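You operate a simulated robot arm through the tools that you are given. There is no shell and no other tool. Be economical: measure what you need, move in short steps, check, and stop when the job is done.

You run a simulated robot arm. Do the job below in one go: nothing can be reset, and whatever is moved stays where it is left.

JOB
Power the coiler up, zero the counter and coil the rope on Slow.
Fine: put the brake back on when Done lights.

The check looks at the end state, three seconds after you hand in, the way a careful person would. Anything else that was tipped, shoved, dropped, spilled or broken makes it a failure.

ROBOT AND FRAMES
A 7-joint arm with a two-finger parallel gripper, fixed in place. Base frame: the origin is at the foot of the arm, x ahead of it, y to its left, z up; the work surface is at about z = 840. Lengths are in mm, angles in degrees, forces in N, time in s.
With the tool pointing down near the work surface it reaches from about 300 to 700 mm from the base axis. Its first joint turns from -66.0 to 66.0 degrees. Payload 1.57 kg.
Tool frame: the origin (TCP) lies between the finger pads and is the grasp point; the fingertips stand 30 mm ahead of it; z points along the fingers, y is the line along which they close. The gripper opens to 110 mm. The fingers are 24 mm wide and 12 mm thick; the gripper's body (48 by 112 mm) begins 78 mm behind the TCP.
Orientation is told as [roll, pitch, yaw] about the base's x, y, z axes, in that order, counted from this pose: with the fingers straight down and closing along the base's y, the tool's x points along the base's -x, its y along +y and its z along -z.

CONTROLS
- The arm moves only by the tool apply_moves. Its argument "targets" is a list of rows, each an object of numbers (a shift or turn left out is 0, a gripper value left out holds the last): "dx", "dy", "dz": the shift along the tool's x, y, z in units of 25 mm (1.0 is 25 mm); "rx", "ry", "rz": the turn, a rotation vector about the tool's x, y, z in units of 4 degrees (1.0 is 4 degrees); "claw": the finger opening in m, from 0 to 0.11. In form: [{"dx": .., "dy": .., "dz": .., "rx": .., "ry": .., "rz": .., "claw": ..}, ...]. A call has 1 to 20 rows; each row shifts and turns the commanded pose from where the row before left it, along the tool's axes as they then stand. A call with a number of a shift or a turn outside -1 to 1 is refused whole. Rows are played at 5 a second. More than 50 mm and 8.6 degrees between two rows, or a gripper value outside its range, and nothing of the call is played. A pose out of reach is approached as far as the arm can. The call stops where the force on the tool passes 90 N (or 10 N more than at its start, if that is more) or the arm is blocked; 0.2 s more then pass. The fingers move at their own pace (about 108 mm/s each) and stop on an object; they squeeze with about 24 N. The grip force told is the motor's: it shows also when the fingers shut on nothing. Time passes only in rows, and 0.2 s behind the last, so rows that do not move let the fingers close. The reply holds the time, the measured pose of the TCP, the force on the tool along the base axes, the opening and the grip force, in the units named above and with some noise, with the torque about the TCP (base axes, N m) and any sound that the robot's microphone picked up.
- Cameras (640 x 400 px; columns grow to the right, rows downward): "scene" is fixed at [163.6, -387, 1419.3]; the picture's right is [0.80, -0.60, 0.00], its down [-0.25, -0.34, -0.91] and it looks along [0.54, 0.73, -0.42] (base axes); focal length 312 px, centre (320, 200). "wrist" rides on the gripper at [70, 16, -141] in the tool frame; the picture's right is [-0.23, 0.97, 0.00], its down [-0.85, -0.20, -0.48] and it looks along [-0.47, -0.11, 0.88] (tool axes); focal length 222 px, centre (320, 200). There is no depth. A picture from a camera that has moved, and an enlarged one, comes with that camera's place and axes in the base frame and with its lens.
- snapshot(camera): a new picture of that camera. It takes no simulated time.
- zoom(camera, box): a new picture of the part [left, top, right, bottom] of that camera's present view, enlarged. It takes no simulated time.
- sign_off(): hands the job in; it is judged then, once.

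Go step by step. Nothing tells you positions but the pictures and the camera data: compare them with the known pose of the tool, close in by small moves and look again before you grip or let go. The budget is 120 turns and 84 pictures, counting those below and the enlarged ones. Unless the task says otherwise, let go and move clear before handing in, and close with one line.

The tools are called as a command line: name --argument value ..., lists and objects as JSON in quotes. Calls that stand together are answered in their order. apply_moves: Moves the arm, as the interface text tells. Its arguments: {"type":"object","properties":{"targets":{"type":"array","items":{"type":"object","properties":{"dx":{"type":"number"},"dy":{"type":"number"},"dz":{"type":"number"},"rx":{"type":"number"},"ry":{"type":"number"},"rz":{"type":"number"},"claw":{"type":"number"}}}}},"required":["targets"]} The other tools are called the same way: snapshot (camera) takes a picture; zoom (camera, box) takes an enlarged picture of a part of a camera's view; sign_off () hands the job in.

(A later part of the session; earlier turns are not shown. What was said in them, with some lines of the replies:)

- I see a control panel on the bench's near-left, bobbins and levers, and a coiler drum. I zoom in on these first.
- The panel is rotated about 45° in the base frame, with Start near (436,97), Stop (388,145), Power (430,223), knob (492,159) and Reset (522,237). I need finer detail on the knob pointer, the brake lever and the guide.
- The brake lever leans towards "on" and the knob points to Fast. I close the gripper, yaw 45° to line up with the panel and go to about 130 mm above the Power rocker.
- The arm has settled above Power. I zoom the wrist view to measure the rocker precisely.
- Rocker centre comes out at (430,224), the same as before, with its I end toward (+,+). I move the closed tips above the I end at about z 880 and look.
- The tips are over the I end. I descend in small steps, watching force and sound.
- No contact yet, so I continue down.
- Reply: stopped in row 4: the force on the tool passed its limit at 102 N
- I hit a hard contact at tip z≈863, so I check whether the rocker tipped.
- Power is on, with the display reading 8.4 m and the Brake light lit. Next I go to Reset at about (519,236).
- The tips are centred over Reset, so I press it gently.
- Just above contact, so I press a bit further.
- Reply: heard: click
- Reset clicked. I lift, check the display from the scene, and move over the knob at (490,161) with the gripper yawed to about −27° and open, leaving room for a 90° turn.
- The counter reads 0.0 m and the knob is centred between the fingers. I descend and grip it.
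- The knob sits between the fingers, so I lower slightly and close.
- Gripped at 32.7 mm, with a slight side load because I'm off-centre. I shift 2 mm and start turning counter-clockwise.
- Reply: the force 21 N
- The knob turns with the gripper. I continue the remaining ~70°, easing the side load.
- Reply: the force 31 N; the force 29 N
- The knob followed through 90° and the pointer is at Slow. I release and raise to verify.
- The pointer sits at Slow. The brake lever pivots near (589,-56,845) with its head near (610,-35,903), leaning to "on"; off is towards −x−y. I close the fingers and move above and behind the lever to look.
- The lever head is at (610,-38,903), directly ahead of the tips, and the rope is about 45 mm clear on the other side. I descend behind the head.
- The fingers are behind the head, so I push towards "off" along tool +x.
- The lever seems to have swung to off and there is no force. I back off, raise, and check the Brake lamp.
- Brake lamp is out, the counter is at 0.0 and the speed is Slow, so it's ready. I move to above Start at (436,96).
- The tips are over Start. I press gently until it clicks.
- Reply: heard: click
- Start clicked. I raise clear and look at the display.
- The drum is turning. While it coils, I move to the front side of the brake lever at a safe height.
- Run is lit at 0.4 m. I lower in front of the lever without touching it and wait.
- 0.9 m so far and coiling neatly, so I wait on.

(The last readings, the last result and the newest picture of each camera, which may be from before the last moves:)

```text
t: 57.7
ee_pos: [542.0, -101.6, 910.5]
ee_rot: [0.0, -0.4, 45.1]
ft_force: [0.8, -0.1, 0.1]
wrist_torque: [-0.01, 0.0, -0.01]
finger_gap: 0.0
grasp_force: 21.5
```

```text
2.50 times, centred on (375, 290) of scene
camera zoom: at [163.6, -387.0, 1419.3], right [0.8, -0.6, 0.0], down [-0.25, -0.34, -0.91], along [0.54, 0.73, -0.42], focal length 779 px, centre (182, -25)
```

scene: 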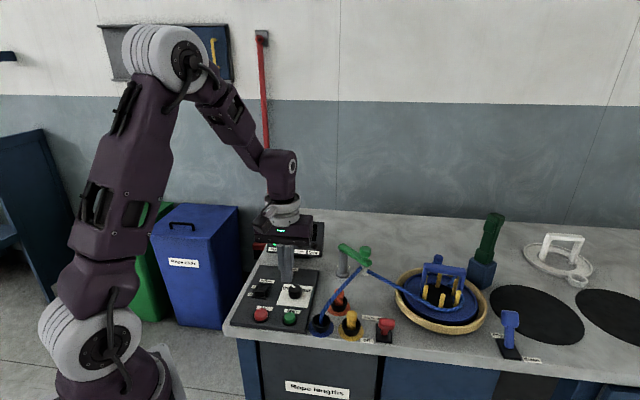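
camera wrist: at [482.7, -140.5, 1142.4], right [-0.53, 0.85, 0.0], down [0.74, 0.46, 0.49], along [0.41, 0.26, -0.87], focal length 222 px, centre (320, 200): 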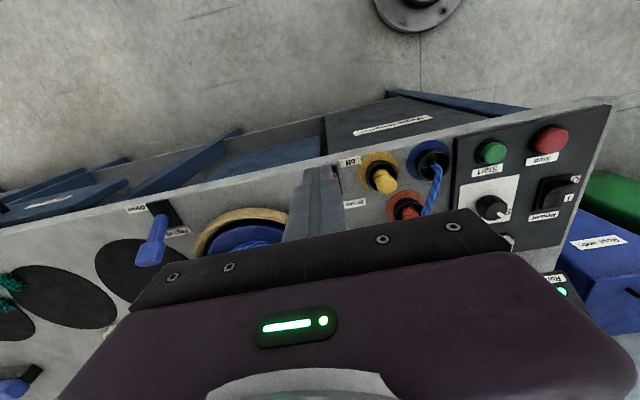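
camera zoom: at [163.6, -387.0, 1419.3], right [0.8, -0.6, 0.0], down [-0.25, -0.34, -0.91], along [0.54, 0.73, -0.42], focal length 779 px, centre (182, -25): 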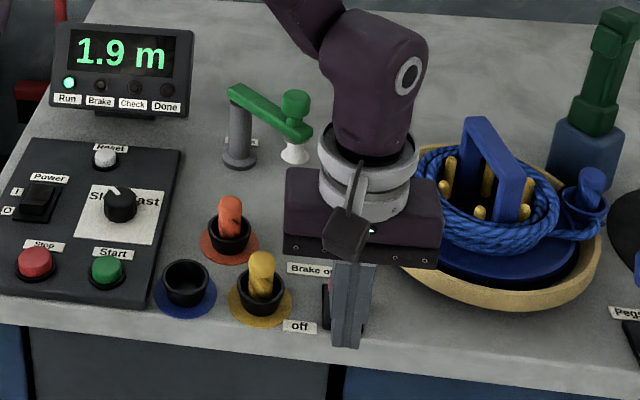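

The rope has run out of its pot and Run is still lit at 1.9 m. I wait a little for Done.

apply_moves --targets '[{}, {}, {}, {}, {}, {}, {}, {}, {}, {}]'

zoom --camera "scene" --box '[250, 210, 500, 370]'

```text
t: 59.9
ee_pos: [542.5, -102.5, 910.7]
ee_rot: [-0.1, -0.5, 45.1]
ft_force: [-0.4, -1.0, -0.1]
wrist_torque: [0.01, -0.03, 0.02]
finger_gap: 0.0
grasp_force: 21.2
```

```text
2.50 times, centred on (375, 290) of scene
camera zoom: at [163.6, -387.0, 1419.3], right [0.8, -0.6, 0.0], down [-0.25, -0.34, -0.91], along [0.54, 0.73, -0.42], focal length 779 px, centre (182, -25)
```

zoom: 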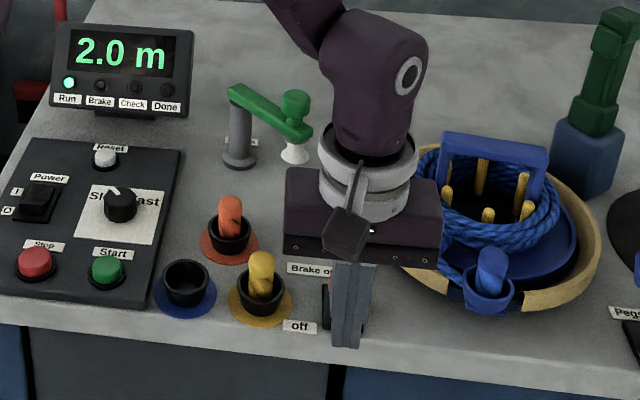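

2.0 m, with Run still lit.

apply_moves --targets '[{}, {}, {}, {}, {}]'

zoom --camera "scene" --box '[250, 210, 500, 370]'

```text
t: 61.1
ee_pos: [543.3, -101.7, 910.8]
ee_rot: [-0.1, -0.4, 45.2]
ft_force: [-0.4, -0.9, -0.6]
wrist_torque: [0.04, 0.0, -0.02]
finger_gap: 0.0
grasp_force: 21.4
```

```text
2.50 times, centred on (375, 290) of scene
camera zoom: at [163.6, -387.0, 1419.3], right [0.8, -0.6, 0.0], down [-0.25, -0.34, -0.91], along [0.54, 0.73, -0.42], focal length 779 px, centre (182, -25)
```

zoom: 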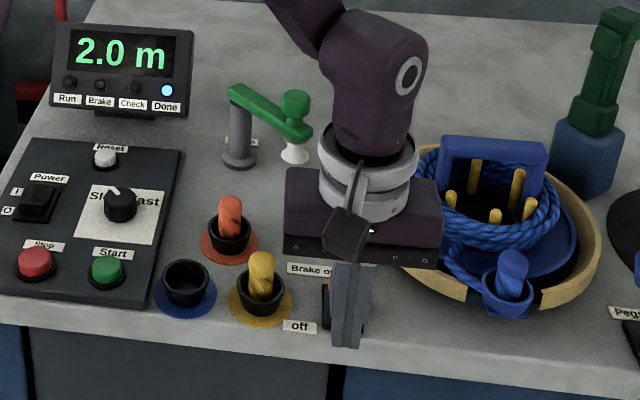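

Done is lit at 2.0 m and the drum has stopped. I now push the brake lever back to "on" along tool −x.

apply_moves --targets '[{"dx": -0.4}, {"dx": -0.4}, {"dx": -0.4}, {"dx": -0.4}, {"dx": -0.4}, {"dx": -0.25}, {}]'

zoom --camera "scene" --box '[250, 210, 500, 370]'

```text
t: 62.0
ee_pos: [564.7, -80.7, 917.3]
ee_rot: [-0.4, -0.3, 45.0]
ft_force: [-20.0, 4.5, 30.9]
wrist_torque: [0.31, -0.38, 0.23]
finger_gap: 0.0
grasp_force: 21.2
stopped in row 4: the force on the tool passed its limit at 100 N (the readings are from after the stop); the commanded pose is now the measured one
```

```text
2.50 times, centred on (375, 290) of scene
camera zoom: at [162.5, -386.9, 1419.5], right [0.8, -0.6, 0.0], down [-0.25, -0.34, -0.91], along [0.54, 0.73, -0.42], focal length 779 px, centre (182, -25)
```

zoom: 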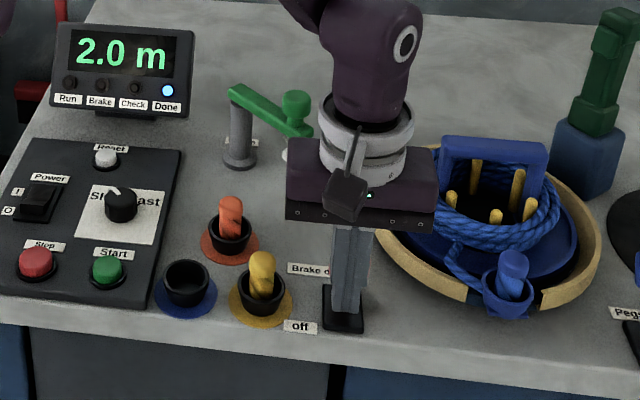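

The fingers jammed and rode up on the lever head, which must sit lower and nearer than I estimated. I lift, back off and look.

apply_moves --targets '[{"dx": 0.3, "dz": -0.3}, {"dx": 0.5, "dz": -0.5}, {"dz": -0.9}, {"dx": -0.9, "dz": -0.9}, {"dx": -0.9, "dz": -0.9}, {"dx": -0.9}, {"dx": -0.9}, {}]'

zoom --camera "wrist" --box '[220, 40, 420, 240]'

zoom --camera "scene" --box '[330, 270, 430, 350]'

```text
t: 63.8
ee_pos: [615.2, -31.4, 1003.0]
ee_rot: [-0.3, -0.4, 45.0]
ft_force: [-0.3, 0.7, 0.1]
wrist_torque: [0.02, 0.0, 0.0]
finger_gap: 0.1
grasp_force: 20.5
```

```text
2.00 times, centred on (320, 140) of wrist
camera zoom: at [552.5, -70.4, 1143.7], right [-0.53, 0.85, 0.0], down [0.74, 0.46, 0.48], along [0.41, 0.25, -0.88], focal length 444 px, centre (320, 320)
```

zoom: 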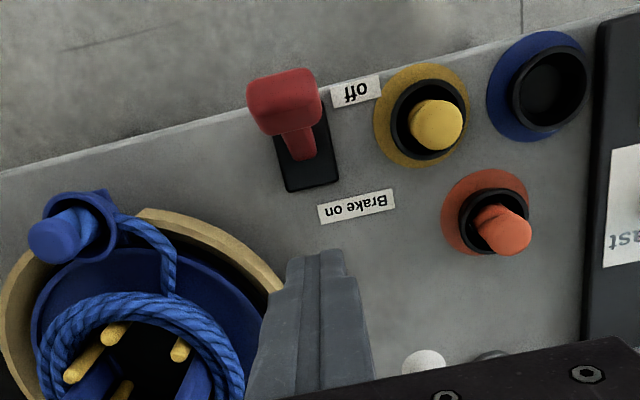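

```text
5.00 times, centred on (380, 310) of scene
camera zoom: at [163.6, -387.0, 1419.3], right [0.8, -0.6, 0.0], down [-0.25, -0.34, -0.91], along [0.54, 0.73, -0.42], focal length 1559 px, centre (20, -350)
```

zoom: 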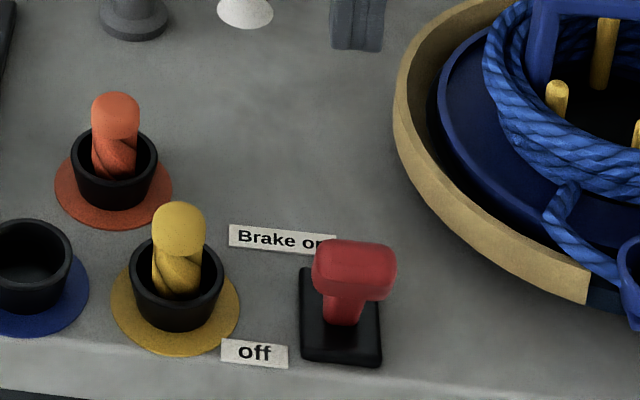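

The lever is unharmed and still off. Its head is at about (572,-79,900), and as it rises through vertical it dragged my fingers up until the force limit tripped. I'll go back in front and push in smaller steps, following the arc.

apply_moves --targets '[{"dx": 0.8, "dy": -0.11}, {"dx": 0.8}, {"dx": 0.8}, {"dx": 0.8}, {"dx": 0.8}, {"dz": 0.85}, {"dz": 0.85}, {"dz": 0.85}, {"dz": 0.85}, {"dx": -0.2}, {"dx": -0.2}, {"dx": -0.1}, {}]'

zoom --camera "scene" --box '[330, 270, 430, 350]'

```text
t: 66.6
ee_pos: [555.6, -95.5, 917.0]
ee_rot: [-0.4, -0.3, 45.0]
ft_force: [-1.9, -2.7, 0.1]
wrist_torque: [0.02, -0.02, -0.04]
finger_gap: 0.0
grasp_force: 20.9
```

```text
5.00 times, centred on (380, 310) of scene
camera zoom: at [163.5, -387.1, 1419.3], right [0.8, -0.6, 0.0], down [-0.25, -0.34, -0.91], along [0.54, 0.73, -0.42], focal length 1559 px, centre (20, -350)
```

zoom: 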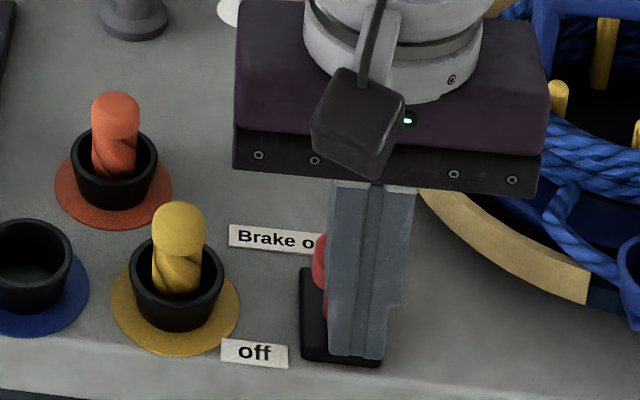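

Contact is just made and well aligned. I push along the arc in small steps.

apply_moves --targets '[{"dx": -0.2, "dz": -0.1}, {"dx": -0.2, "dz": -0.08}, {"dx": -0.2, "dz": -0.07}, {}]'

```text
t: 67.6
ee_pos: [566.0, -85.0, 925.0]
ee_rot: [-0.3, -0.3, 45.0]
ft_force: [-1.0, -1.4, 1.2]
wrist_torque: [0.01, -0.02, -0.01]
finger_gap: 0.0
grasp_force: 21.3
```

Force is tiny, so I keep following the arc over centre.

apply_moves --targets '[{"dx": -0.2, "dz": -0.04}, {"dx": -0.2, "dz": -0.02}, {"dx": -0.2}, {"dx": -0.2, "dz": 0.02}, {"dx": -0.2, "dz": 0.04}, {}]'

zoom --camera "scene" --box '[250, 210, 500, 370]'

```text
t: 69.0
ee_pos: [584.0, -67.1, 924.3]
ee_rot: [-0.4, -0.3, 45.0]
ft_force: [0.5, 0.5, 0.2]
wrist_torque: [-0.02, 0.0, 0.0]
finger_gap: 0.0
grasp_force: 20.9
```

```text
2.50 times, centred on (375, 290) of scene
camera zoom: at [163.6, -387.0, 1419.3], right [0.8, -0.6, 0.0], down [-0.25, -0.34, -0.91], along [0.54, 0.73, -0.42], focal length 779 px, centre (182, -25)
```

zoom: 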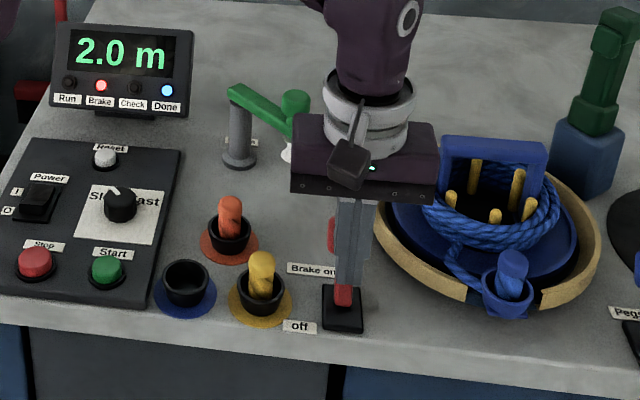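

The Brake lamp is lit alongside Done. I back away, rise clear and confirm.

apply_moves --targets '[{"dx": 0.6}, {"dx": 0.6}, {"dz": -0.9}, {"dz": -0.9}, {"dz": -0.9}, {"dz": -0.9}, {"dz": -0.9}, {"dx": 0.8, "dz": -0.9}, {"dx": 0.8}, {}]'

snapshot --camera "scene"

zoom --camera "scene" --box '[250, 210, 500, 370]'

```text
t: 71.2
ee_pos: [533.0, -116.5, 1058.4]
ee_rot: [-0.3, -0.3, 45.0]
ft_force: [-0.6, -0.2, 0.5]
wrist_torque: [0.0, 0.01, 0.03]
finger_gap: 0.1
grasp_force: 21.5
```

```text
33 pictures are left
```

scene: 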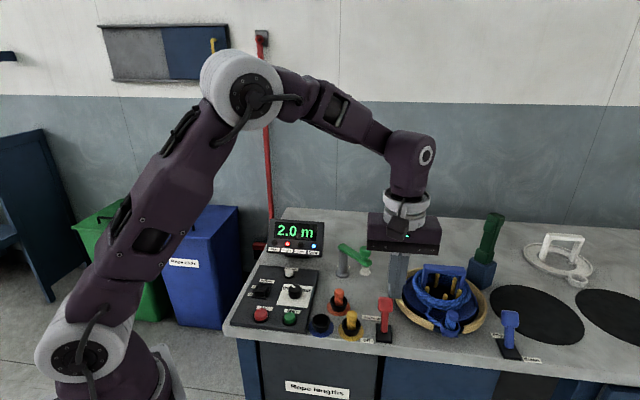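

```text
2.50 times, centred on (375, 290) of scene
camera zoom: at [163.6, -387.1, 1419.3], right [0.8, -0.6, 0.0], down [-0.25, -0.34, -0.91], along [0.54, 0.73, -0.42], focal length 779 px, centre (182, -25)
```

zoom: 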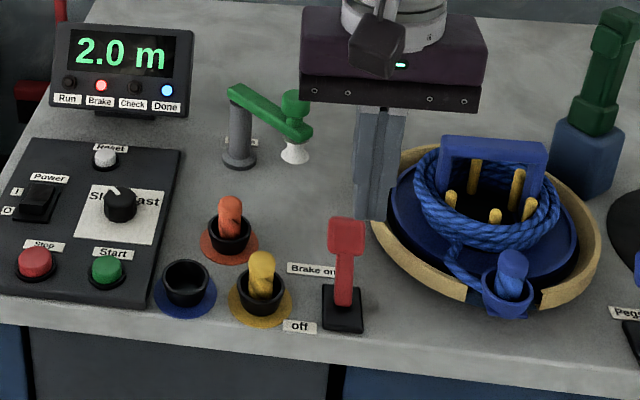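

Everything is in place: power on, Slow, rope coiled to 2.0 m, Done lit and the brake on, with the arm clear. I hand in.

sign_off

```text
The job is handed in.
```

The coiler is powered up, the counter was zeroed, the rope was coiled on Slow to 2.0 m, and the brake went back on after Done lit; my first push on the lever hit the force limit, the second worked.
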